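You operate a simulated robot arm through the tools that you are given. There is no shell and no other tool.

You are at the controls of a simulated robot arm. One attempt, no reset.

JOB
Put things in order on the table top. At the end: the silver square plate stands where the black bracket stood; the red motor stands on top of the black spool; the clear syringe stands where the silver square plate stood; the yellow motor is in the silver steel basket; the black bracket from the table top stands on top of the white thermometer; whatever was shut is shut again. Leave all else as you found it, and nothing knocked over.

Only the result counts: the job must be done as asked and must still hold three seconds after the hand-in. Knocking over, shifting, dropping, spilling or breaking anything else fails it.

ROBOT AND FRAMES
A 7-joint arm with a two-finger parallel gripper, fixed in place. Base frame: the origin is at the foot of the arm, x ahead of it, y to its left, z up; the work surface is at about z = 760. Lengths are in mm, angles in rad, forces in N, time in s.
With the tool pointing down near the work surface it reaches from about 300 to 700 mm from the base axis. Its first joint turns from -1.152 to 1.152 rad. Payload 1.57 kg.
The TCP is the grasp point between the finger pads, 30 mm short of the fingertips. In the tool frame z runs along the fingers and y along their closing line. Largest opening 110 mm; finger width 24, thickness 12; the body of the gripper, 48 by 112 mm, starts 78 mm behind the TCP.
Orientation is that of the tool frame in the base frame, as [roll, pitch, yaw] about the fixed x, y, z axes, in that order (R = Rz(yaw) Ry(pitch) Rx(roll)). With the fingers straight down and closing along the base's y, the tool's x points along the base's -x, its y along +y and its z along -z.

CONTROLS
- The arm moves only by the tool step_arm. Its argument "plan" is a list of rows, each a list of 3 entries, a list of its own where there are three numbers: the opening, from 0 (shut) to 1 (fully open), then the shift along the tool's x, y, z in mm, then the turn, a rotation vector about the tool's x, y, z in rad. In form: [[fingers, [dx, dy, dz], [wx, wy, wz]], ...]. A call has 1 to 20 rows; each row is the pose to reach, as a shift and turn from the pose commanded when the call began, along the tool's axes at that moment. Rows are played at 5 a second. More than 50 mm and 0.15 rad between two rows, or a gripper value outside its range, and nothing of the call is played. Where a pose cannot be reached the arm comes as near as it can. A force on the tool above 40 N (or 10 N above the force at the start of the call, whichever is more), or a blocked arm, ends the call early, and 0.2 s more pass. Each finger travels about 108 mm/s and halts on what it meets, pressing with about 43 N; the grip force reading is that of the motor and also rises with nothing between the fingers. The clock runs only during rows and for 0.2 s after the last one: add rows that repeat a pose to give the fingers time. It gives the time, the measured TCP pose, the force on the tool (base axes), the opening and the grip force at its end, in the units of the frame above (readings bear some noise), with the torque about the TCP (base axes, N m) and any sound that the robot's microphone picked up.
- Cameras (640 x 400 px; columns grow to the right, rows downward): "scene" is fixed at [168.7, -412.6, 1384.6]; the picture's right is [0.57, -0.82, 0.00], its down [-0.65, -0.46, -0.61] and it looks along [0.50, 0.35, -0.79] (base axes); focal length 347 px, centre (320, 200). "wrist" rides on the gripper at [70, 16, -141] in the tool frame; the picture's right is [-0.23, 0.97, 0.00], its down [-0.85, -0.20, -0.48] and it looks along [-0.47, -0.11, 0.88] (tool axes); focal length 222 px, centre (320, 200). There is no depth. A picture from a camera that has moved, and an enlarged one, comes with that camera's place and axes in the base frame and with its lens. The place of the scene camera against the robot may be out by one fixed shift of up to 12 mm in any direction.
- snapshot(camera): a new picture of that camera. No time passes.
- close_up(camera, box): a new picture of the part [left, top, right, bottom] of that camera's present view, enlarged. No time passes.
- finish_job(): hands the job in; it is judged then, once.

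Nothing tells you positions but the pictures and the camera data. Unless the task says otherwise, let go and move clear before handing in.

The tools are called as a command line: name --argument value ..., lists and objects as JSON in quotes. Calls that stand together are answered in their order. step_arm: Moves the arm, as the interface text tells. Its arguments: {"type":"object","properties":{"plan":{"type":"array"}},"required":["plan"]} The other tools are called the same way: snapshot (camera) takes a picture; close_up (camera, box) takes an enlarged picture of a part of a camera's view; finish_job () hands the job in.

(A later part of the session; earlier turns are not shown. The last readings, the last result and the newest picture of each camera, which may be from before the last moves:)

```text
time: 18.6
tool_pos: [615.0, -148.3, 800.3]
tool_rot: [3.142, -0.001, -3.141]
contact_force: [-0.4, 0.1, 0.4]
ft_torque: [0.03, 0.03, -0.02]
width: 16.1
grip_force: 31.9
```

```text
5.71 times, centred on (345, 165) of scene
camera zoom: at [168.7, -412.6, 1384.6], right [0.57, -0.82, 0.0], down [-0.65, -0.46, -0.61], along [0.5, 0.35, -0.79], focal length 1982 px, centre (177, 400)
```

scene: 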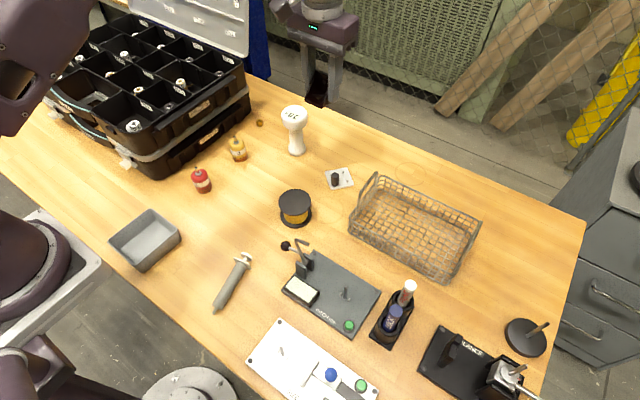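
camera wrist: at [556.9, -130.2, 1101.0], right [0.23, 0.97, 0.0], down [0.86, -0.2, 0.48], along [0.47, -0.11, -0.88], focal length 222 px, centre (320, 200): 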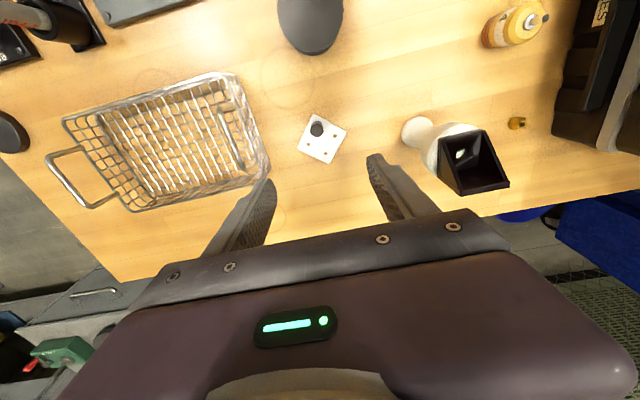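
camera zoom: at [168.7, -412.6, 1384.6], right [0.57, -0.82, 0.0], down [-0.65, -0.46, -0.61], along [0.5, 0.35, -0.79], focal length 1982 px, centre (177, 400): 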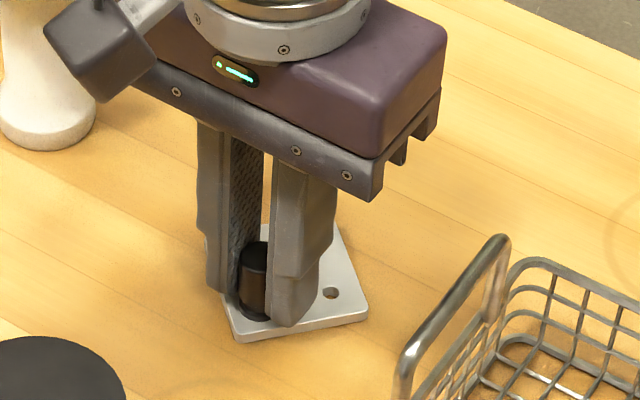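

The knob is gripped. I'll tighten fully and lift a little first to see whether the plate stays level.

step_arm --plan '[[0, [0, 0, 0], [0, 0, 0]], [0, [0, 0, 0], [0, 0, 0]], [0, [0, 0, -8], [0, 0, 0]], [0, [0, 0, -20], [0, 0, 0]], [0, [0, 0, -30], [0, 0, 0]], [0, [0, 0, -30], [0, 0, 0]]]'

close_up --camera "scene" --box '[300, 120, 390, 190]'

close_up --camera "wrist" --box '[250, 90, 390, 240]'

```text
time: 20.0
tool_pos: [614.3, -147.3, 830.2]
tool_rot: [3.141, 0.0, 3.141]
contact_force: [0.0, -0.1, -0.3]
ft_torque: [0.01, 0.01, -0.01]
width: 16.3
grip_force: 31.9
```

```text
5.71 times, centred on (345, 155) of scene
camera zoom: at [168.7, -412.6, 1384.6], right [0.57, -0.82, 0.0], down [-0.65, -0.46, -0.61], along [0.5, 0.35, -0.79], focal length 1982 px, centre (177, 457)
```

zoom: 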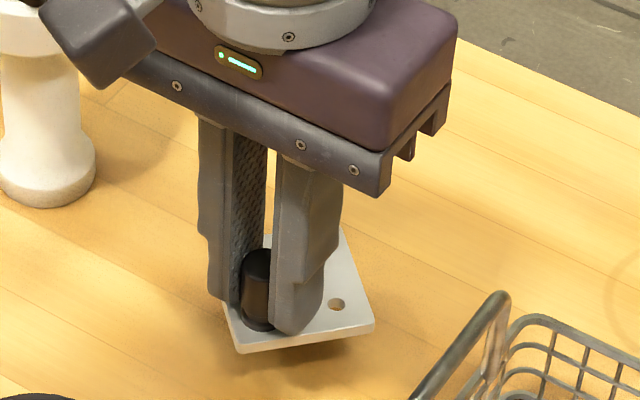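

```text
2.67 times, centred on (320, 165) of wrist
camera zoom: at [546.5, -130.9, 971.7], right [0.23, 0.97, 0.0], down [0.86, -0.2, 0.48], along [0.47, -0.11, -0.88], focal length 592 px, centre (320, 293)
```

zoom: 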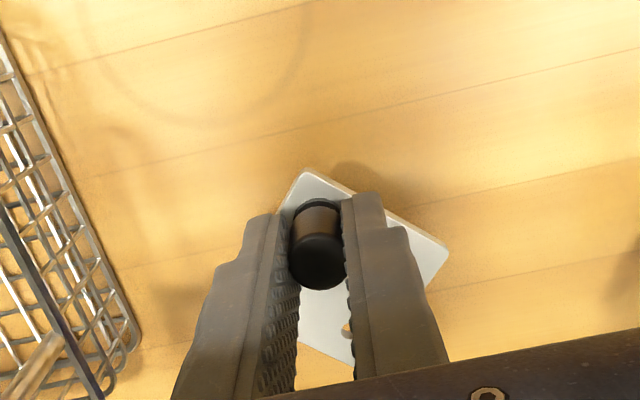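

The plate hangs level from its knob. I'll lift it to a safe height, carry it to the bracket's old spot and stop about 40 mm above the table to check.

step_arm --plan '[[0, [0, 0, -45], [0, 0, 0]], [0, [0, 0, -90], [0, 0, 0]], [0, [0, 0, -135], [0, 0, 0]], [0, [40, 20, -140], [0, 0, 0]], [0, [80, 40, -140], [0, 0, 0]], [0, [120, 60, -140], [0, 0, 0]], [0, [160, 80, -140], [0, 0, 0]], [0, [200, 100, -140], [0, 0, 0]], [0, [240.4, 119.2, -140], [0, 0, 0]], [0, [240.4, 119.2, -95], [0, 0, 0]], [0, [240.4, 119.2, -50], [0, 0, 0]], [0, [240.4, 119.2, -10], [0, 0, 0]], [0, [240.4, 119.2, -10], [0, 0, 0]]]'

snapshot --camera "scene"

snapshot --camera "wrist"

close_up --camera "scene" --box '[190, 180, 270, 240]'

```text
time: 22.8
tool_pos: [375.7, -30.9, 837.4]
tool_rot: [3.141, 0.0, 3.141]
contact_force: [-0.4, 0.0, -0.7]
ft_torque: [-0.03, 0.0, -0.03]
width: 16.3
grip_force: 31.8
```

```text
taken
```

scene: 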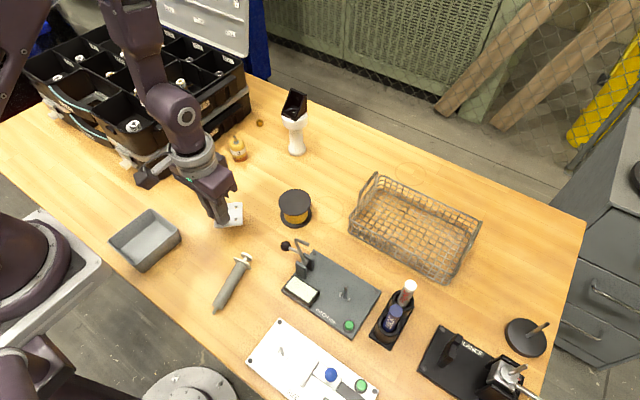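

```text
taken
camera wrist: at [308.1, -13.1, 979.1], right [0.23, 0.97, 0.0], down [0.85, -0.2, 0.48], along [0.47, -0.11, -0.88], focal length 222 px, centre (320, 200)
```

wrist: 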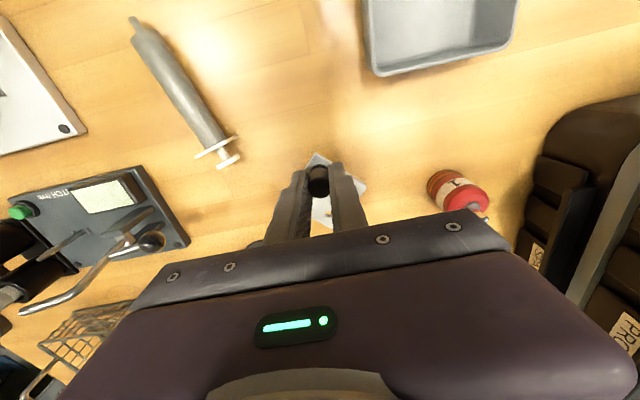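

```text
6.67 times, centred on (230, 210) of scene
camera zoom: at [168.7, -412.6, 1384.6], right [0.57, -0.82, 0.0], down [-0.65, -0.46, -0.61], along [0.5, 0.35, -0.79], focal length 2313 px, centre (920, 133)
```

zoom: 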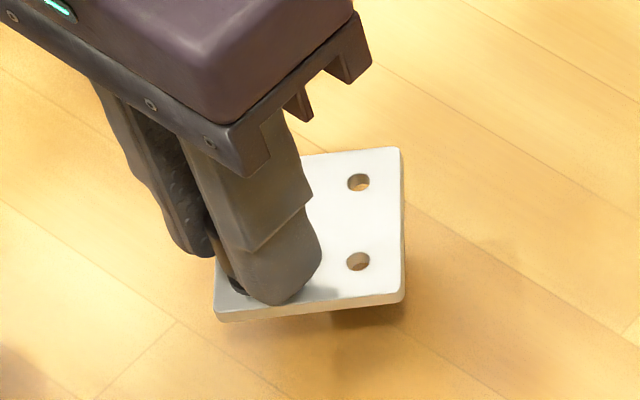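

The plate is over the old bracket spot. I'll lower it slowly to the table.

step_arm --plan '[[0, [0, 0, 18], [0, 0, 0]], [0, [0, 0, 30], [0, 0, 0]], [0, [0, 0, 34], [0, 0, 0]], [0, [0, 0, 36], [0, 0, 0]], [0, [0, 0, 37], [0, 0, 0]], [0, [0, 0, 37], [0, 0, 0]]]'

close_up --camera "scene" --box '[190, 180, 270, 240]'

```text
time: 24.2
tool_pos: [376.1, -28.4, 804.3]
tool_rot: [3.141, -0.002, 3.14]
contact_force: [-0.2, -1.0, 0.2]
ft_torque: [-0.02, 0.03, -0.02]
width: 16.6
grip_force: 31.8
```

```text
6.67 times, centred on (230, 210) of scene
camera zoom: at [168.7, -412.6, 1384.6], right [0.57, -0.82, 0.0], down [-0.65, -0.46, -0.61], along [0.5, 0.35, -0.79], focal length 2313 px, centre (920, 133)
```

zoom: 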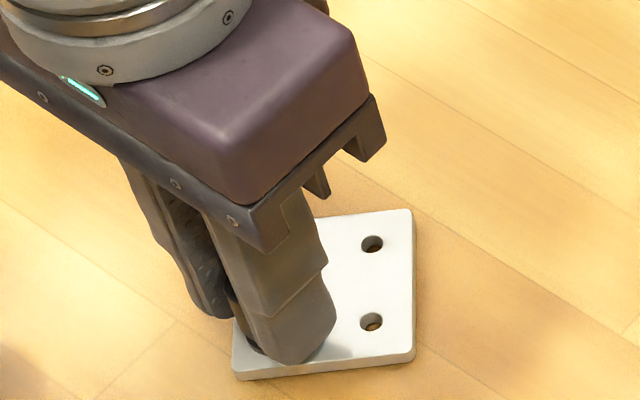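

The plate is about 3 mm above the table. I'll lower it in 1 mm steps until it touches.

step_arm --plan '[[0, [0, 0, 1], [0, 0, 0]], [0, [0, 0, 2], [0, 0, 0]], [0, [0, 0, 2.7], [0, 0, 0]], [0, [0, 0, 2.7], [0, 0, 0]]]'

close_up --camera "scene" --box '[190, 180, 270, 240]'

```text
time: 25.2
tool_pos: [374.1, -28.0, 801.9]
tool_rot: [-3.141, 0.002, 3.141]
contact_force: [2.0, 2.9, 25.0]
ft_torque: [0.02, -0.12, 0.05]
width: 16.5
grip_force: 32.5
```

```text
6.67 times, centred on (230, 210) of scene
camera zoom: at [168.5, -412.5, 1384.6], right [0.57, -0.82, 0.0], down [-0.65, -0.46, -0.61], along [0.5, 0.35, -0.79], focal length 2313 px, centre (920, 133)
```

zoom: 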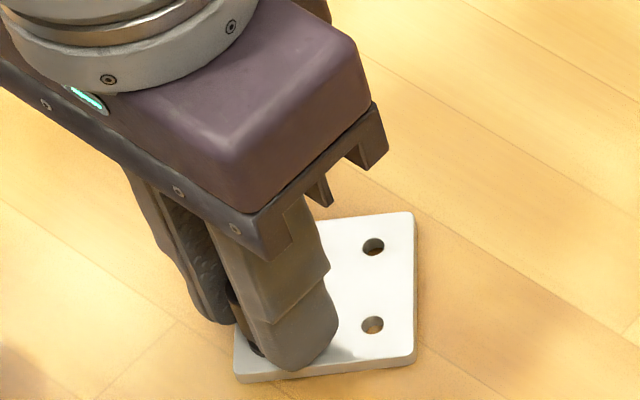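

Contact at 25 N. I'll back off slightly, open, rise and check the plate.

step_arm --plan '[[0, [0, 0, -1.2], [0, 0, 0]], [0, [0, 0, -1.2], [0, 0, 0]], [0.2, [0, 0, -1.2], [0, 0, 0]], [0.35, [0, 0, -1.2], [0, 0, 0]], [0.5, [0, 0, -1.2], [0, 0, 0]], [0.5, [0, 0, -2], [0, 0, 0]], [0.5, [0, 0, -35], [0, 0, 0]], [0.5, [0, 0, -80], [0, 0, 0]], [0.5, [0, 0, -120], [0, 0, 0]], [0.5, [0, 0, -120], [0, 0, 0]]]'

snapshot --camera "wrist"

close_up --camera "scene" --box '[190, 180, 270, 240]'

close_up --camera "wrist" --box '[140, 20, 270, 170]'

```text
time: 27.4
tool_pos: [373.1, -30.6, 919.9]
tool_rot: [-3.141, -0.001, 3.14]
contact_force: [-1.3, -0.1, -0.5]
ft_torque: [0.04, 0.01, 0.0]
width: 55.0
grip_force: 0.0
```

```text
taken
camera wrist: at [304.9, -12.9, 1061.9], right [0.23, 0.97, 0.0], down [0.86, -0.2, 0.48], along [0.47, -0.11, -0.88], focal length 222 px, centre (320, 200)
```

wrist: 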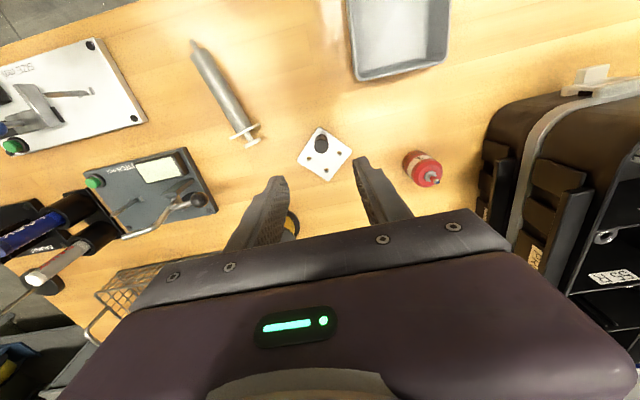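

```text
6.67 times, centred on (230, 210) of scene
camera zoom: at [168.7, -412.6, 1384.6], right [0.57, -0.82, 0.0], down [-0.65, -0.46, -0.61], along [0.5, 0.35, -0.79], focal length 2313 px, centre (920, 133)
```

zoom: 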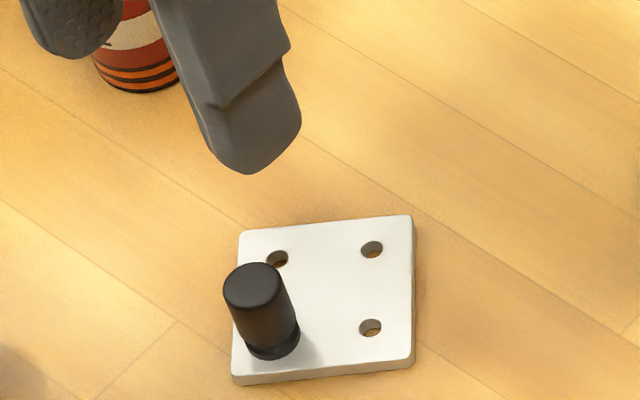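

```text
2.67 times, centred on (205, 95) of wrist
camera zoom: at [304.9, -12.9, 1061.9], right [0.23, 0.97, 0.0], down [0.86, -0.2, 0.48], along [0.47, -0.11, -0.88], focal length 592 px, centre (627, 480)
```

zoom: 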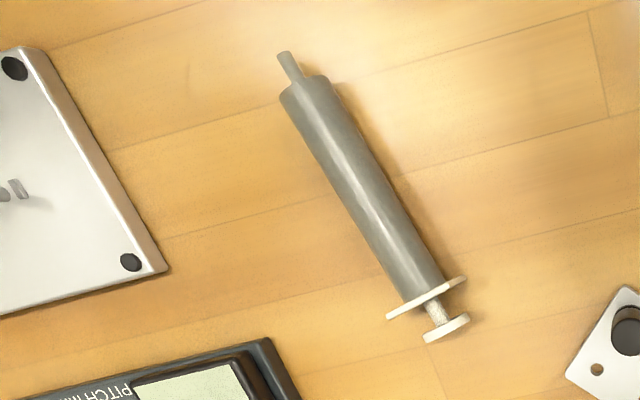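

The plate lies where the bracket stood; the scene pixels match. The syringe lies at about (298, −126), axis turned about 9° from x, roughly 119 mm long with a 24 mm barrel. I'll move above its barrel, aligned with it.

step_arm --plan '[[0.55, [24, -32, 0], [0, 0, -0.05]], [0.55, [48, -64, 0], [0, 0, -0.1]], [0.55, [70.6, -96.2, 10], [0, 0, -0.16]], [0.55, [70.6, -96.2, 45], [0, 0, -0.16]], [0.55, [70.6, -96.2, 60], [0, 0, -0.16]], [0.55, [70.6, -96.2, 60], [0, 0, -0.16]]]'

snapshot --camera "wrist"

close_up --camera "wrist" --box '[250, 20, 390, 240]'

close_up --camera "scene" --box '[180, 220, 290, 330]'

```text
time: 28.8
tool_pos: [304.3, -125.5, 862.2]
tool_rot: [-3.141, -0.001, -2.981]
contact_force: [0.1, 0.2, 0.0]
ft_torque: [0.04, 0.01, -0.01]
width: 60.4
grip_force: 0.0
```

```text
taken
camera wrist: at [234.9, -119.5, 1003.7], right [0.07, 1.0, 0.0], down [0.88, -0.06, 0.48], along [0.48, -0.03, -0.88], focal length 222 px, centre (320, 200)
```

wrist: 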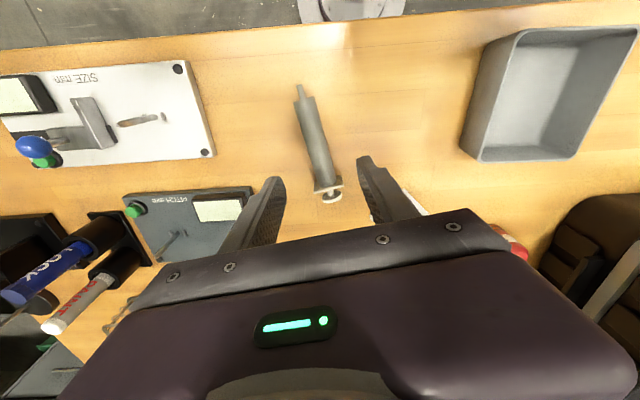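

```text
1.82 times, centred on (320, 130) of wrist
camera zoom: at [234.9, -119.5, 1003.7], right [0.07, 1.0, 0.0], down [0.88, -0.06, 0.48], along [0.48, -0.03, -0.88], focal length 404 px, centre (320, 327)
```

zoom: 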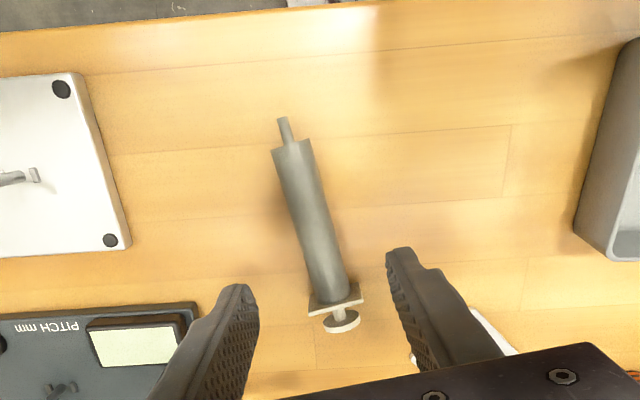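

```text
3.64 times, centred on (235, 275) of scene
camera zoom: at [168.7, -412.6, 1384.6], right [0.57, -0.82, 0.0], down [-0.65, -0.46, -0.61], along [0.5, 0.35, -0.79], focal length 1261 px, centre (629, -73)
```

zoom: 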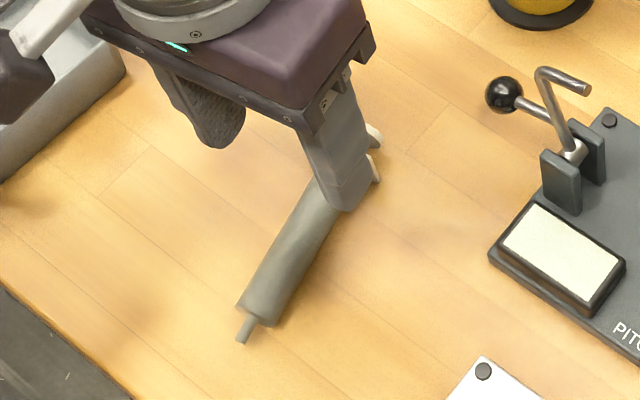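

The TCP is right over the barrel axis and only needs about 1° more yaw. I'll go down beside the barrel and close on it.

step_arm --plan '[[0.55, [0, 0, 30], [0, 0, -0.015]], [0.55, [0, 0, 58], [0, 0, -0.015]], [0.55, [0, 0, 68.5], [0, 0, -0.015]], [0.55, [0, 0, 68.5], [0, 0, -0.015]], [0.35, [0, 0, 68.5], [0, 0, -0.015]], [0.1, [0, 0, 68.5], [0, 0, -0.015]], [0, [0, 0, 68.5], [0, 0, -0.015]], [0, [0, 0, 68.5], [0, 0, -0.015]]]'

close_up --camera "wrist" --box '[250, 20, 390, 240]'

close_up --camera "scene" --box '[180, 220, 290, 330]'

```text
time: 30.6
tool_pos: [305.3, -125.3, 792.9]
tool_rot: [-3.142, -0.001, -2.968]
contact_force: [1.1, 0.6, 0.6]
ft_torque: [0.0, 0.0, -0.01]
width: 20.3
grip_force: 34.1
```

```text
1.82 times, centred on (320, 130) of wrist
camera zoom: at [235.2, -120.3, 934.1], right [0.05, 1.0, 0.0], down [0.88, -0.05, 0.48], along [0.48, -0.03, -0.88], focal length 404 px, centre (320, 327)
```

zoom: 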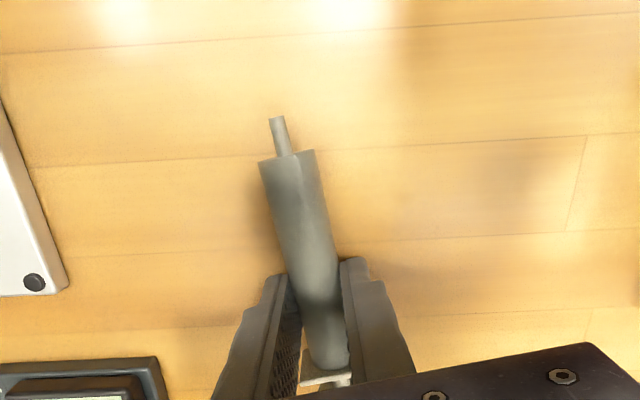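

```text
3.64 times, centred on (235, 275) of scene
camera zoom: at [168.7, -412.6, 1384.6], right [0.57, -0.82, 0.0], down [-0.65, -0.46, -0.61], along [0.5, 0.35, -0.79], focal length 1261 px, centre (629, -73)
```

zoom: 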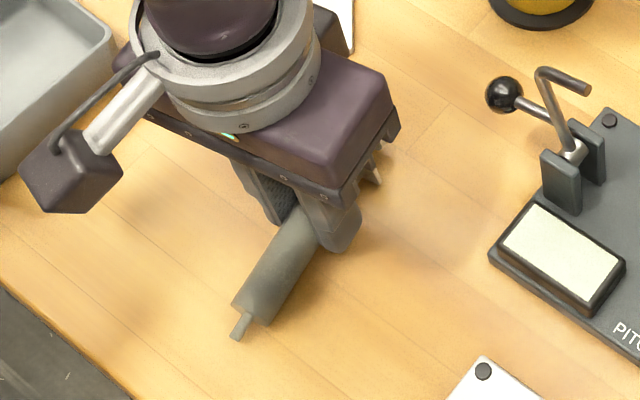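

The barrel is gripped at 20 mm. I'll lift a little and check that it stays level.

step_arm --plan '[[0, [0, 0, -5], [0, 0, 0]], [0, [0, 0, -15], [0, 0, 0]], [0, [0, 0, -40], [0, 0, 0]], [0, [0, 0, -60], [0, 0, 0]], [0, [0, 0, -60], [0, 0, 0]]]'

close_up --camera "scene" --box '[170, 200, 290, 330]'

close_up --camera "wrist" --box '[250, 20, 390, 240]'

```text
time: 31.8
tool_pos: [305.3, -125.2, 853.0]
tool_rot: [3.141, 0.0, -2.968]
contact_force: [-0.2, -0.6, -0.9]
ft_torque: [0.0, 0.0, 0.03]
width: 20.5
grip_force: 34.7
```

```text
3.08 times, centred on (230, 265) of scene
camera zoom: at [168.7, -412.6, 1384.6], right [0.57, -0.82, 0.0], down [-0.65, -0.46, -0.61], along [0.5, 0.35, -0.79], focal length 1067 px, centre (597, 0)
```

zoom: 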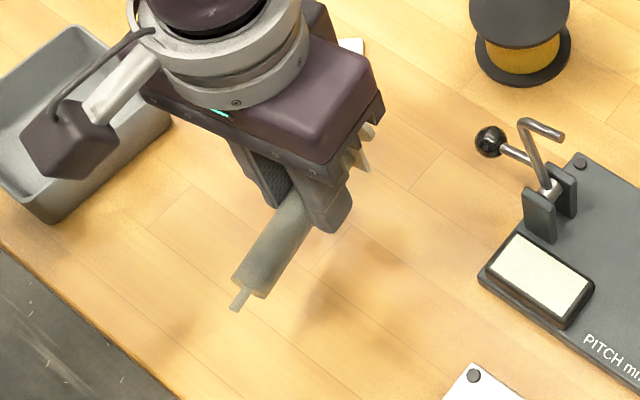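

```text
1.82 times, centred on (320, 130) of wrist
camera zoom: at [234.3, -120.6, 994.5], right [0.06, 1.0, 0.0], down [0.88, -0.05, 0.48], along [0.48, -0.03, -0.88], focal length 404 px, centre (320, 327)
```

zoom: 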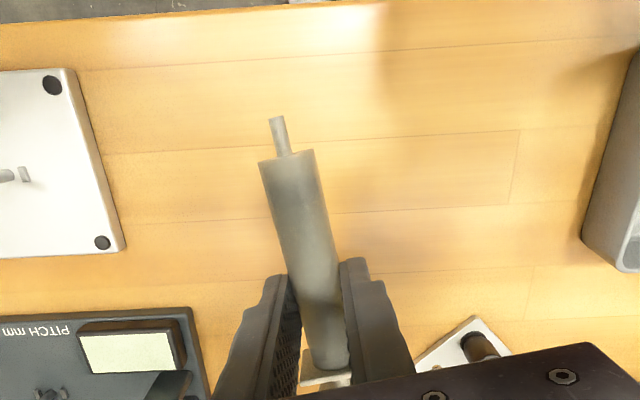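

The syringe is held level. I'll lift it to z ≈ 960, carry it over the plate's old spot and stop about 45 mm above the table.

step_arm --plan '[[0, [0, 0, -45], [0, 0, 0]], [0, [0, 0, -90], [0, 0, 0]], [0, [0, 0, -108], [0, 0, 0]], [0, [-41.2, -9.9, -108], [0, 0, 0]], [0, [-82.4, -19.7, -108], [0, 0, 0]], [0, [-123.6, -29.6, -108], [0, 0, 0]], [0, [-164.8, -39.4, -108], [0, 0, 0]], [0, [-206, -49.3, -108], [0, 0, 0]], [0, [-247.2, -59.2, -108], [0, 0, 0]], [0, [-288.4, -69, -108], [0, 0, 0]], [0, [-329.6, -78.9, -108], [0, 0, 0]], [0, [-329.6, -78.9, -65], [0, 0, 0]], [0, [-329.6, -78.9, -20], [0, 0, 0]], [0, [-329.6, -78.9, 12], [0, 0, 0]], [0, [-329.6, -78.9, 12], [0, 0, 0]]]'

snapshot --camera "scene"

close_up --camera "scene" --box '[270, 90, 410, 210]'

snapshot --camera "wrist"

```text
time: 35.0
tool_pos: [641.1, -144.7, 840.6]
tool_rot: [-3.141, 0.0, -2.966]
contact_force: [-0.3, -0.8, -0.8]
ft_torque: [-0.02, -0.02, 0.0]
width: 20.3
grip_force: 33.9
```

```text
taken
```

scene: 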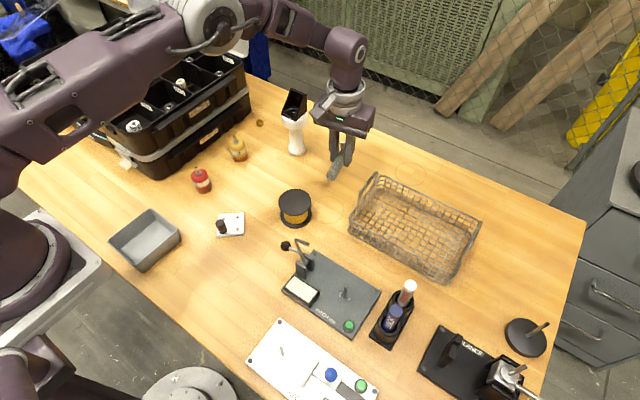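

```text
3.33 times, centred on (340, 150) of scene
camera zoom: at [168.7, -412.6, 1384.6], right [0.57, -0.82, 0.0], down [-0.65, -0.46, -0.61], along [0.5, 0.35, -0.79], focal length 1156 px, centre (253, 367)
```

zoom: 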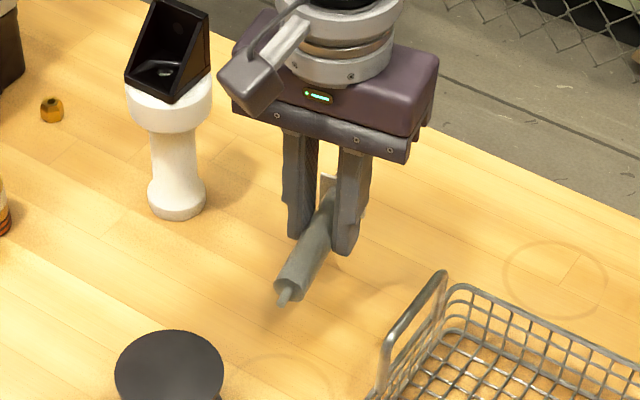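

```text
taken
camera wrist: at [571.4, -139.9, 982.4], right [0.05, 1.0, 0.0], down [0.88, -0.05, 0.48], along [0.48, -0.03, -0.88], focal length 222 px, centre (320, 200)
```

wrist: 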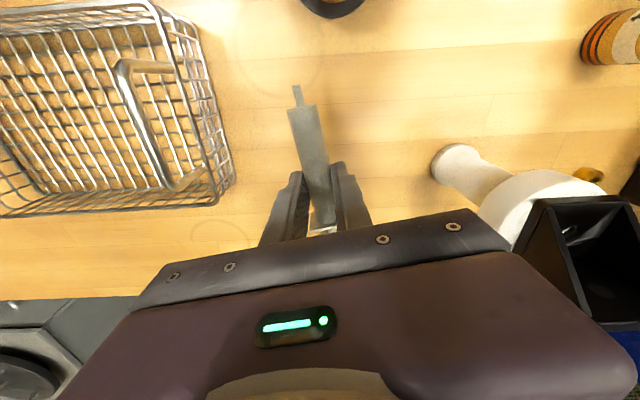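

The path is clear. I'll lower the syringe to the table, slowly at the end.

step_arm --plan '[[0, [0, 0, 20], [0, 0, 0]], [0, [0, 0, 36], [0, 0, 0]], [0, [0, 0, 43], [0, 0, 0]], [0, [0, 0, 45.5], [0, 0, 0]], [0, [0, 0, 46.5], [0, 0, 0]], [0, [0, 0, 46.5], [0, 0, 0]]]'

close_up --camera "scene" --box '[290, 100, 410, 210]'

```text
time: 36.4
tool_pos: [642.1, -146.3, 793.9]
tool_rot: [3.14, -0.001, -2.966]
contact_force: [0.4, 0.4, -0.6]
ft_torque: [-0.01, 0.0, 0.01]
width: 20.3
grip_force: 34.4
```

```text
3.64 times, centred on (350, 155) of scene
camera zoom: at [168.7, -412.6, 1384.6], right [0.57, -0.82, 0.0], down [-0.65, -0.46, -0.61], along [0.5, 0.35, -0.79], focal length 1261 px, centre (211, 364)
```

zoom: 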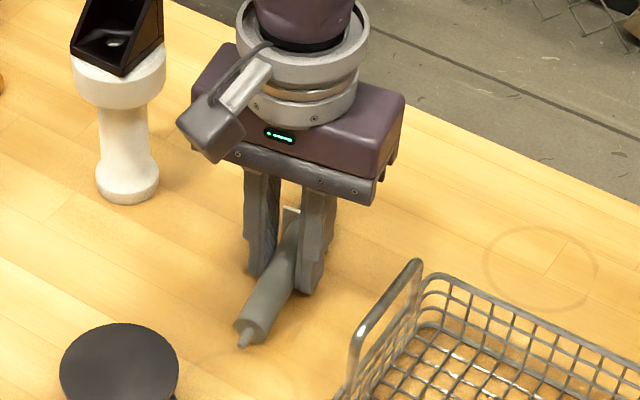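

There's no contact yet. I'll go another 2 mm in small steps.

step_arm --plan '[[0, [0, 0, 0.8], [0, 0, 0]], [0, [0, 0, 1.5], [0, 0, 0]], [0, [0, 0, 2], [0, 0, 0]], [0, [0, 0, 2], [0, 0, 0]]]'

```text
time: 37.4
tool_pos: [642.6, -144.8, 792.8]
tool_rot: [3.141, 0.001, -2.965]
contact_force: [-2.5, -0.7, 8.2]
ft_torque: [0.04, 0.06, 0.01]
width: 20.3
grip_force: 34.2
```

It's touching at 8 N. I'll release gently and rise.

step_arm --plan '[[0, [0, 0, -0.4], [0, 0, 0]], [0.22, [0, 0, -0.4], [0, 0, 0]], [0.3, [0, 0, -0.4], [0, 0, 0]], [0.5, [0, 0, -0.4], [0, 0, 0]], [0.5, [0, 0, -1], [0, 0, 0]], [0.5, [0, 0, -20], [0, 0, 0]], [0.5, [0, 0, -60], [0, 0, 0]], [0.5, [0, 0, -105], [0, 0, 0]], [0.5, [0, 0, -150], [0, 0, 0]], [0.5, [0, 0, -170], [0, 0, 0]], [0.5, [0, 0, -170], [0, 0, 0]]]'

snapshot --camera "wrist"

close_up --camera "scene" --box '[270, 90, 410, 210]'

close_up --camera "wrist" --box '[250, 60, 390, 220]'

```text
time: 39.8
tool_pos: [641.0, -144.8, 962.5]
tool_rot: [-3.141, 0.0, -2.967]
contact_force: [-0.2, -0.6, 0.8]
ft_torque: [-0.03, 0.0, 0.0]
width: 55.0
grip_force: 0.1
```

```text
taken
camera wrist: at [571.3, -140.3, 1104.1], right [0.05, 1.0, 0.0], down [0.88, -0.05, 0.48], along [0.48, -0.03, -0.88], focal length 222 px, centre (320, 200)
```

wrist: 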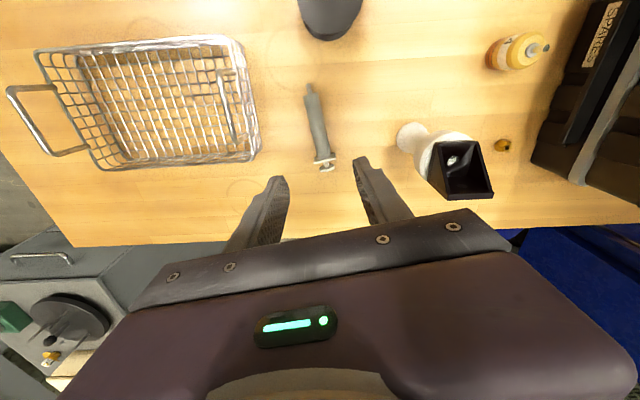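

```text
3.33 times, centred on (340, 150) of scene
camera zoom: at [168.7, -412.6, 1384.6], right [0.57, -0.82, 0.0], down [-0.65, -0.46, -0.61], along [0.5, 0.35, -0.79], focal length 1156 px, centre (253, 367)
```

zoom: 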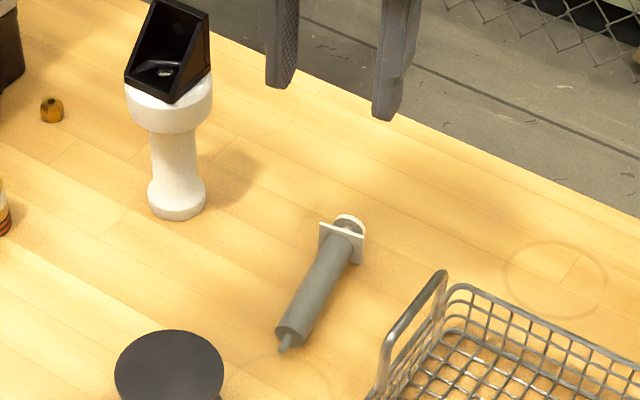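

```text
2.50 times, centred on (320, 140) of wrist
camera zoom: at [571.3, -140.3, 1104.1], right [0.05, 1.0, 0.0], down [0.88, -0.05, 0.48], along [0.48, -0.03, -0.88], focal length 555 px, centre (320, 350)
```

zoom: 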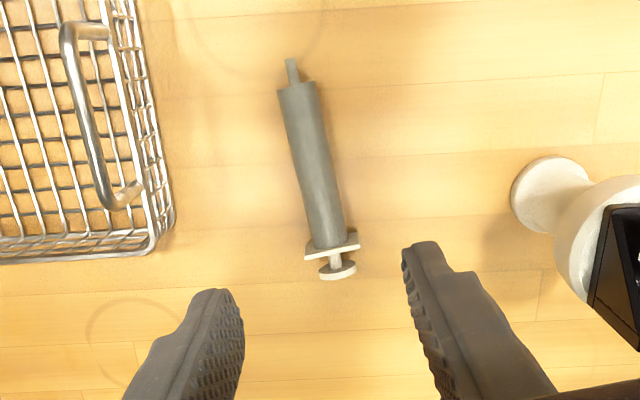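

The syringe lies centred on the plate's old spot. Next is the yellow motor: I'll rise, square the tool and move over it.

step_arm --plan '[[0.8, [0, 0, -48], [0, 0, 0]], [0.8, [9, 42, -48], [0, 0, 0.03]], [0.8, [18, 84, -48], [0, 0, 0.06]], [0.8, [27, 126, -48], [0, 0, 0.09]], [0.8, [36, 168, -48], [0, 0, 0.12]], [0.8, [45, 210, -48], [0, 0, 0.15]], [0.8, [54.7, 251, -40], [0, 0, 0.175]], [0.8, [54.7, 251, 0], [0, 0, 0.175]], [0.8, [54.7, 251, 30], [0, 0, 0.175]], [0.8, [54.7, 251, 30], [0, 0, 0.175]]]'

snapshot --camera "wrist"

close_up --camera "wrist" --box '[260, 60, 400, 200]'

close_up --camera "scene" --box '[170, 90, 310, 210]'

```text
time: 42.0
tool_pos: [544.0, 94.1, 931.2]
tool_rot: [3.141, -0.001, 3.141]
contact_force: [0.0, 0.4, 0.1]
ft_torque: [-0.02, 0.02, 0.02]
width: 88.0
grip_force: 0.1
```

```text
taken
camera wrist: at [475.2, 110.4, 1073.1], right [0.23, 0.97, 0.0], down [0.85, -0.2, 0.48], along [0.47, -0.11, -0.88], focal length 222 px, centre (320, 200)
```

wrist: 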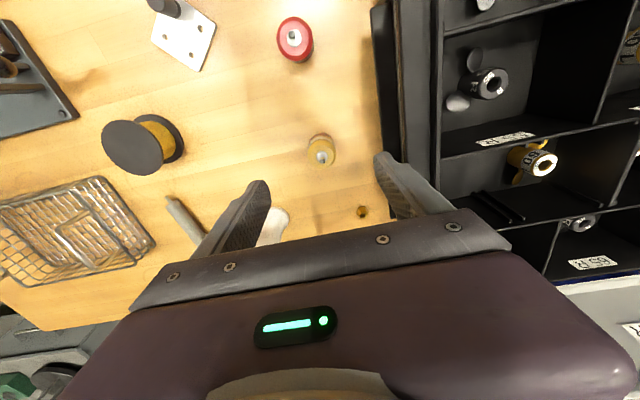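

```text
2.86 times, centred on (330, 130) of wrist
camera zoom: at [475.2, 110.4, 1073.1], right [0.23, 0.97, 0.0], down [0.85, -0.2, 0.48], along [0.47, -0.11, -0.88], focal length 635 px, centre (291, 400)
```

zoom: 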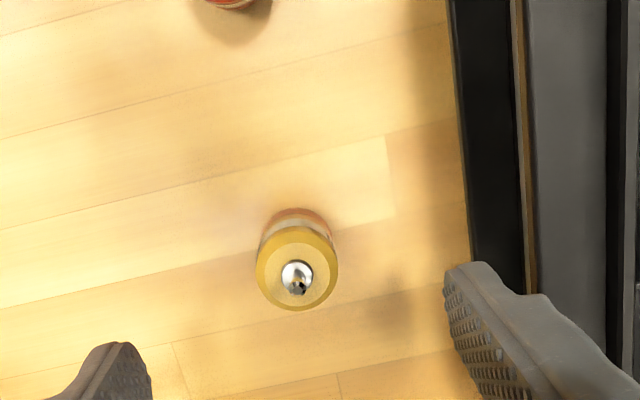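

```text
3.33 times, centred on (240, 150) of scene
camera zoom: at [168.7, -412.6, 1384.6], right [0.57, -0.82, 0.0], down [-0.65, -0.46, -0.61], along [0.5, 0.35, -0.79], focal length 1156 px, centre (587, 367)
```

zoom: 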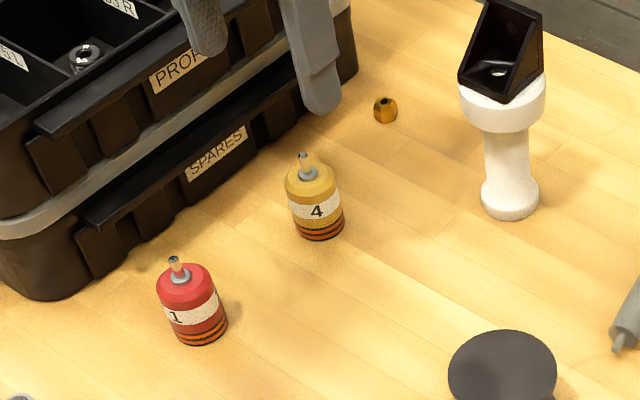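

The yellow motor's axis is at about (557, 94), radius 18 mm, body top near z = 800. I'll go down around its upper body and look before closing.

step_arm --plan '[[0.7, [-6, 0.7, 40], [0, 0, 0]], [0.7, [-11.3, 1.3, 80], [0, 0, 0]], [0.7, [-11.3, 1.3, 85], [0, 0, 0]], [0.7, [-11.3, 1.3, 85], [0, 0, 0]]]'

close_up --camera "wrist" --box '[250, 60, 390, 240]'

close_up --camera "scene" --box '[180, 80, 300, 190]'

```text
time: 43.0
tool_pos: [555.3, 93.1, 847.8]
tool_rot: [-3.141, 0.001, 3.14]
contact_force: [0.1, 0.4, 0.5]
ft_torque: [-0.02, 0.01, 0.02]
width: 76.9
grip_force: 0.0
```

```text
2.22 times, centred on (320, 150) of wrist
camera zoom: at [486.2, 110.8, 989.2], right [0.23, 0.97, 0.0], down [0.85, -0.2, 0.48], along [0.47, -0.11, -0.88], focal length 494 px, centre (320, 311)
```

zoom: 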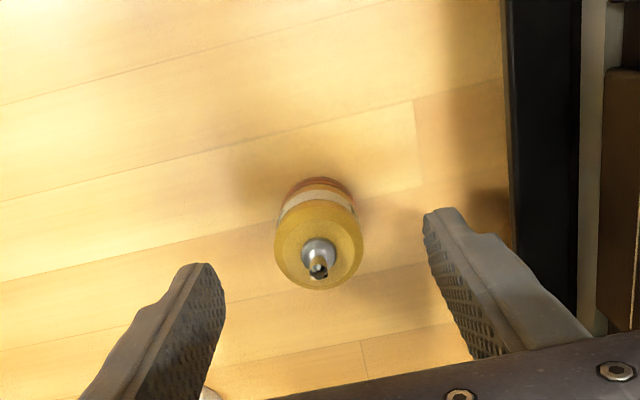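

```text
3.64 times, centred on (240, 135) of scene
camera zoom: at [168.7, -412.6, 1384.6], right [0.57, -0.82, 0.0], down [-0.65, -0.46, -0.61], along [0.5, 0.35, -0.79], focal length 1261 px, centre (611, 436)
```

zoom: 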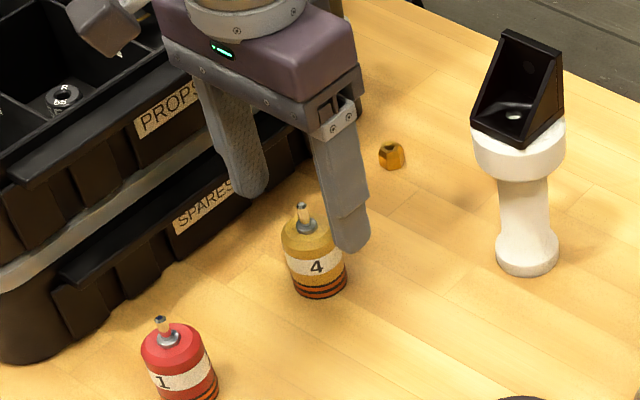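

The motor is centred between the fingers. I'll go down 44 mm and close.

step_arm --plan '[[0.7, [0, 0, 22], [0, 0, 0]], [0.7, [-1, 0, 40], [0, 0, 0]], [0.7, [-1, 0, 44], [0, 0, 0]], [0.5, [-1, 0, 44], [0, 0, 0]], [0.3, [-1, 0, 44], [0, 0, 0]], [0.15, [-1, 0, 44], [0, 0, 0]], [0.15, [-1, 0, 44], [0, 0, 0]], [0.15, [-1, 0, 44], [0, 0, 0]]]'

close_up --camera "scene" --box '[180, 80, 300, 190]'

```text
time: 44.8
tool_pos: [556.8, 94.5, 804.2]
tool_rot: [3.141, -0.001, 3.141]
contact_force: [0.8, 0.0, 0.0]
ft_torque: [0.0, 0.0, 0.01]
width: 35.1
grip_force: 42.0
```

```text
3.64 times, centred on (240, 135) of scene
camera zoom: at [168.7, -412.6, 1384.6], right [0.57, -0.82, 0.0], down [-0.65, -0.46, -0.61], along [0.5, 0.35, -0.79], focal length 1261 px, centre (611, 436)
```

zoom: 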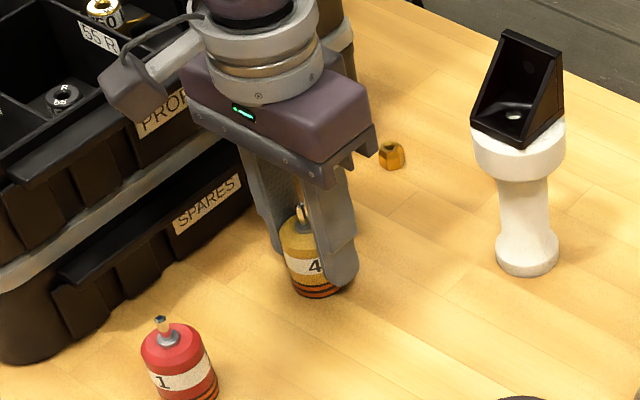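

The yellow motor is gripped at 35 mm. I'll lift it to z ≈ 990 and carry it over the near end of the basket, staying high to measure the basket.

step_arm --plan '[[0.15, [0, 0, -10], [0, 0, 0]], [0.15, [0, 0, -50], [0, 0, 0]], [0.15, [0, 0, -98], [0, 0, 0]], [0.15, [0, 0, -145], [0, 0, 0]], [0.15, [0, 0, -188], [0, 0, 0]], [0.15, [-2, -46, -188], [0, 0, 0]], [0.15, [-4, -92, -188], [0, 0, 0]], [0.15, [-6, -138, -188], [0, 0, 0]], [0.15, [-8, -184, -188], [0, 0, 0]], [0.15, [-10, -230, -188], [0, 0, 0]], [0.15, [-12, -276, -188], [0, 0, 0]], [0.15, [-14, -322, -188], [0, 0, 0]], [0.15, [-18, -368, -188], [0, 0, 0]], [0.15, [-18, -384, -188], [0, 0, 0]], [0.15, [-18, -384, -188], [0, 0, 0]]]'

snapshot --camera "wrist"

snapshot --camera "scene"

close_up --camera "wrist" --box '[180, 60, 440, 240]'

close_up --camera "scene" --box '[320, 90, 500, 290]'

```text
time: 48.0
tool_pos: [575.6, -290.2, 991.6]
tool_rot: [-3.14, -0.001, 3.141]
contact_force: [-0.4, 0.6, -0.7]
ft_torque: [0.0, 0.02, -0.03]
width: 35.0
grip_force: 42.1
```

```text
taken
camera wrist: at [507.0, -272.6, 1132.7], right [0.23, 0.97, 0.0], down [0.86, -0.2, 0.48], along [0.47, -0.11, -0.88], focal length 222 px, centre (320, 200)
```

wrist: 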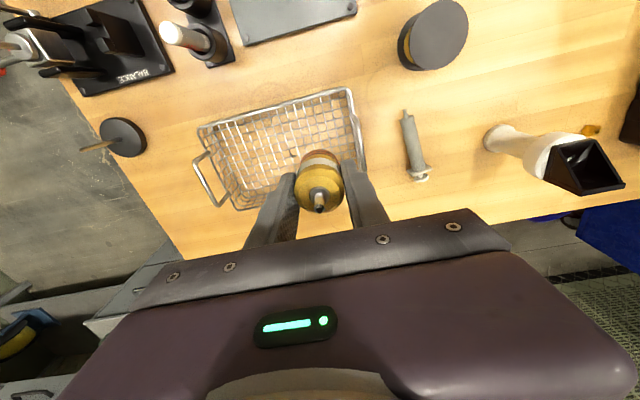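

```text
taken
```

scene: 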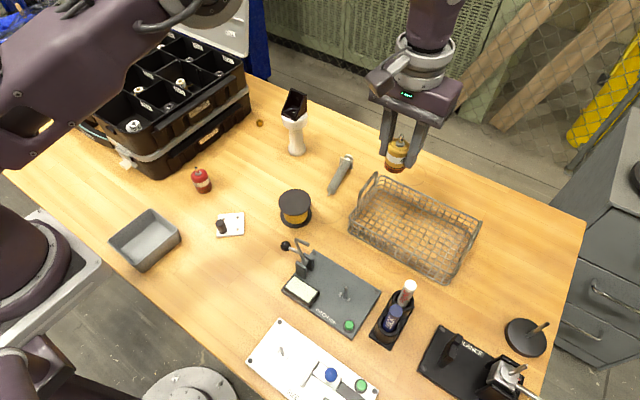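

```text
2.22 times, centred on (310, 150) of wrist
camera zoom: at [507.0, -272.6, 1132.7], right [0.23, 0.97, 0.0], down [0.86, -0.2, 0.48], along [0.47, -0.11, -0.88], focal length 494 px, centre (342, 311)
```

zoom: 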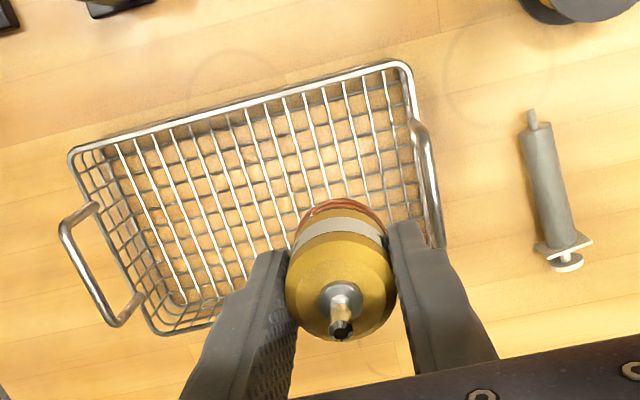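

```text
2.00 times, centred on (410, 190) of scene
camera zoom: at [168.7, -412.6, 1384.6], right [0.57, -0.82, 0.0], down [-0.65, -0.46, -0.61], along [0.5, 0.35, -0.79], focal length 694 px, centre (140, 220)
```

zoom: 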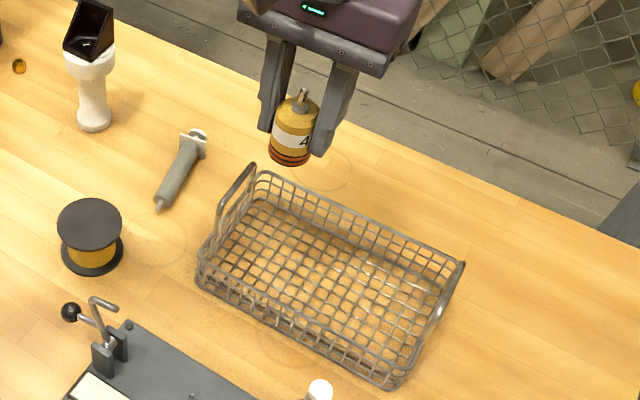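

The basket rim spans about x 527–670, y −239 to −457 at z ≈ 800, and the near handle tops out near z = 853. I'll aim for (585, −305) inside it and come down partway.

step_arm --plan '[[0.15, [-10, -15, 0], [0, 0, 0]], [0.15, [-10, -15, 45], [0, 0, 0]], [0.15, [-10, -15, 90], [0, 0, 0]], [0.15, [-10, -15, 125], [0, 0, 0]], [0.15, [-10, -15, 145], [0, 0, 0]], [0.15, [-10, -15, 145], [0, 0, 0]]]'

snapshot --camera "wrist"

close_up --camera "scene" --box '[330, 130, 490, 280]'

```text
time: 49.4
tool_pos: [584.1, -304.8, 845.7]
tool_rot: [-3.142, 0.001, 3.14]
contact_force: [-0.3, 0.8, -1.5]
ft_torque: [-0.02, 0.02, 0.02]
width: 34.9
grip_force: 42.1
```

```text
taken
camera wrist: at [517.3, -288.2, 986.5], right [0.23, 0.97, 0.0], down [0.85, -0.2, 0.48], along [0.47, -0.11, -0.88], focal length 222 px, centre (320, 200)
```

wrist: 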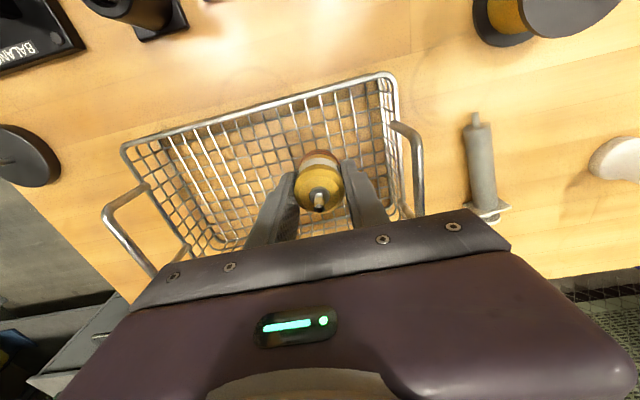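

```text
2.67 times, centred on (410, 205) of scene
camera zoom: at [168.7, -412.6, 1384.6], right [0.57, -0.82, 0.0], down [-0.65, -0.46, -0.61], along [0.5, 0.35, -0.79], focal length 925 px, centre (80, 187)
```

zoom: 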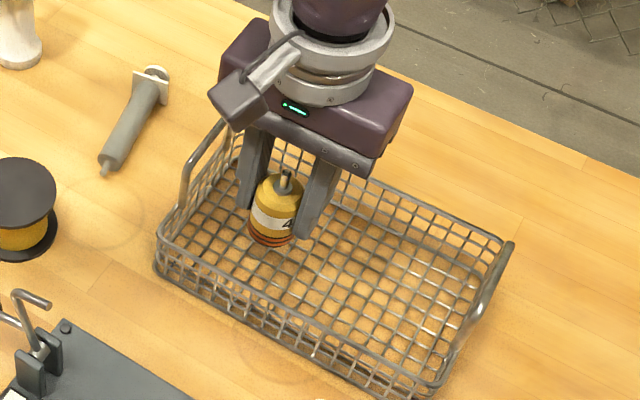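

The motor is inside the basket walls and clear of the handle. I'll lower to just above the mesh, then creep down.

step_arm --plan '[[0.15, [0, 0, 15], [0, 0, 0]], [0.15, [0, 0, 27], [0, 0, 0]], [0.15, [0, 0, 31], [0, 0, 0]], [0.15, [0, 0, 31], [0, 0, 0]]]'

close_up --camera "scene" --box '[350, 150, 450, 240]'

```text
time: 50.4
tool_pos: [584.8, -305.3, 815.1]
tool_rot: [-3.141, 0.0, 3.142]
contact_force: [-0.6, 0.7, -1.2]
ft_torque: [0.05, 0.01, 0.0]
width: 35.3
grip_force: 42.3
```

```text
4.44 times, centred on (400, 195) of scene
camera zoom: at [168.7, -412.6, 1384.6], right [0.57, -0.82, 0.0], down [-0.65, -0.46, -0.61], along [0.5, 0.35, -0.79], focal length 1542 px, centre (-36, 222)
```

zoom: 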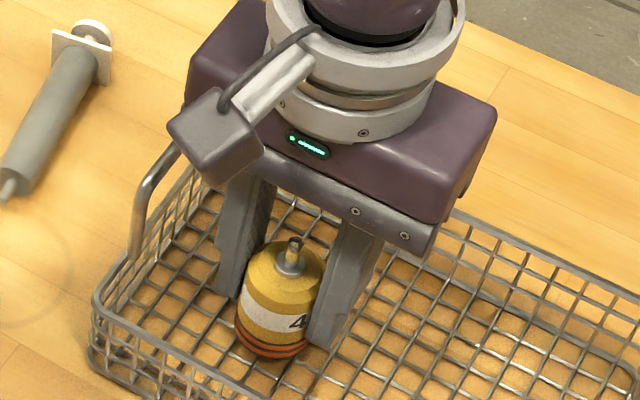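

step_arm --plan '[[0.15, [0, 0, 1.2], [0, 0, 0]], [0.15, [0, 0, 2.4], [0, 0, 0]], [0.15, [0, 0, 3.6], [0, 0, 0]], [0.15, [0, 0, 3.6], [0, 0, 0]]]'

```text
time: 51.4
tool_pos: [586.1, -305.0, 811.0]
tool_rot: [-3.141, 0.0, -3.14]
contact_force: [1.0, -0.2, -0.9]
ft_torque: [0.01, 0.0, -0.04]
width: 35.2
grip_force: 42.4
```

The motor is still free of the mesh at z ≈ 811. I'll keep creeping down.

step_arm --plan '[[0.15, [0, 0, 1], [0, 0, 0]], [0.15, [0, 0, 2], [0, 0, 0]], [0.15, [0, 0, 3], [0, 0, 0]], [0.15, [0, 0, 3], [0, 0, 0]]]'

close_up --camera "scene" --box '[350, 150, 450, 240]'

```text
time: 52.4
tool_pos: [585.8, -306.5, 807.7]
tool_rot: [-3.14, 0.0, 3.142]
contact_force: [0.9, -0.8, -1.3]
ft_torque: [-0.01, 0.03, 0.0]
width: 35.0
grip_force: 41.8
```

```text
4.44 times, centred on (400, 195) of scene
camera zoom: at [168.7, -412.6, 1384.6], right [0.57, -0.82, 0.0], down [-0.65, -0.46, -0.61], along [0.5, 0.35, -0.79], focal length 1542 px, centre (-36, 222)
```

zoom: 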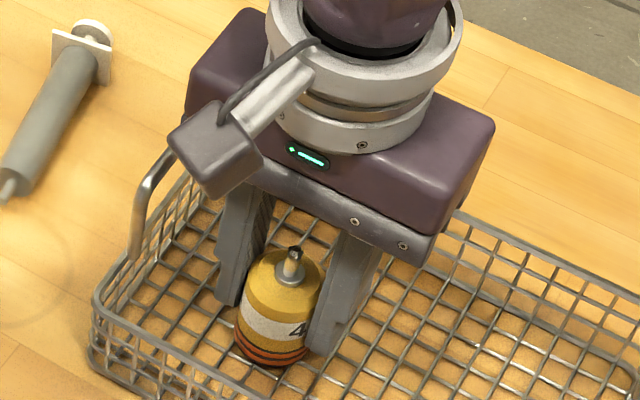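

It's still free at z = 808, so I'll continue.

step_arm --plan '[[0.15, [0, 0, 1], [0, 0, 0]], [0.15, [0, 0, 1.8], [0, 0, 0]], [0.15, [0, 0, 1.8], [0, 0, 0]]]'

```text
time: 53.2
tool_pos: [585.4, -305.2, 808.8]
tool_rot: [-3.138, 0.002, -3.14]
contact_force: [-3.2, 1.5, 12.6]
ft_torque: [0.09, 0.16, -0.02]
width: 35.0
grip_force: 42.4
```

It's resting on the mesh at 12.6 N. I'll back off slightly, open, rise and check.

step_arm --plan '[[0.15, [0, 0, -0.7], [0, 0, 0]], [0.36, [0, 0, -0.7], [0, 0, 0]], [0.45, [0, 0, -0.7], [0, 0, 0]], [0.55, [0, 0, -0.7], [0, 0, 0]], [0.55, [0, 0, -2], [0, 0, 0]], [0.55, [0, 0, -25], [0, 0, 0]], [0.55, [0, 0, -70], [0, 0, 0]], [0.55, [0, 0, -115], [0, 0, 0]], [0.55, [0, 0, -160], [0, 0, 0]], [0.55, [0, 0, -180], [0, 0, 0]], [0.55, [0, 0, -180], [0, 0, 0]]]'

close_up --camera "scene" --box '[330, 140, 490, 290]'

snapshot --camera "wrist"

snapshot --camera "scene"

```text
time: 55.6
tool_pos: [585.1, -305.1, 987.5]
tool_rot: [3.14, 0.0, 3.141]
contact_force: [0.2, 0.3, 0.2]
ft_torque: [-0.01, -0.04, 0.05]
width: 60.5
grip_force: 0.1
```

```text
2.67 times, centred on (410, 215) of scene
camera zoom: at [168.7, -412.6, 1384.6], right [0.57, -0.82, 0.0], down [-0.65, -0.46, -0.61], along [0.5, 0.35, -0.79], focal length 925 px, centre (80, 160)
```

zoom: 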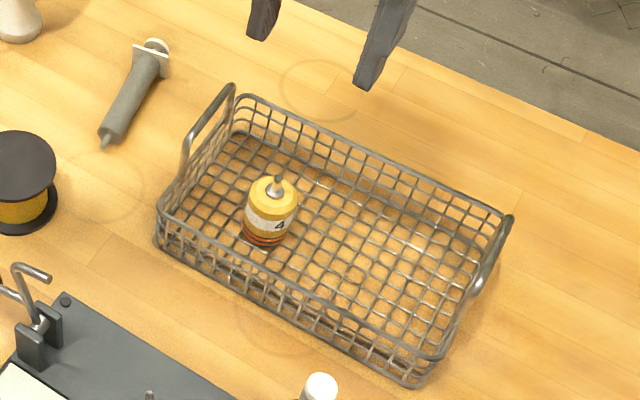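

```text
taken
camera wrist: at [516.5, -287.3, 1128.9], right [0.23, 0.97, 0.0], down [0.86, -0.2, 0.48], along [0.47, -0.11, -0.88], focal length 222 px, centre (320, 200)
```

wrist: 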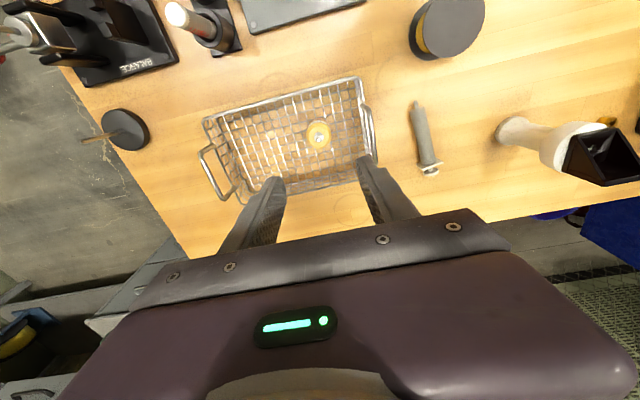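

```text
taken
```

scene: 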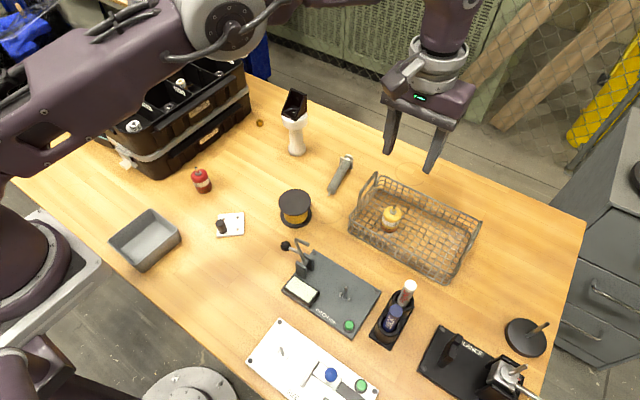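

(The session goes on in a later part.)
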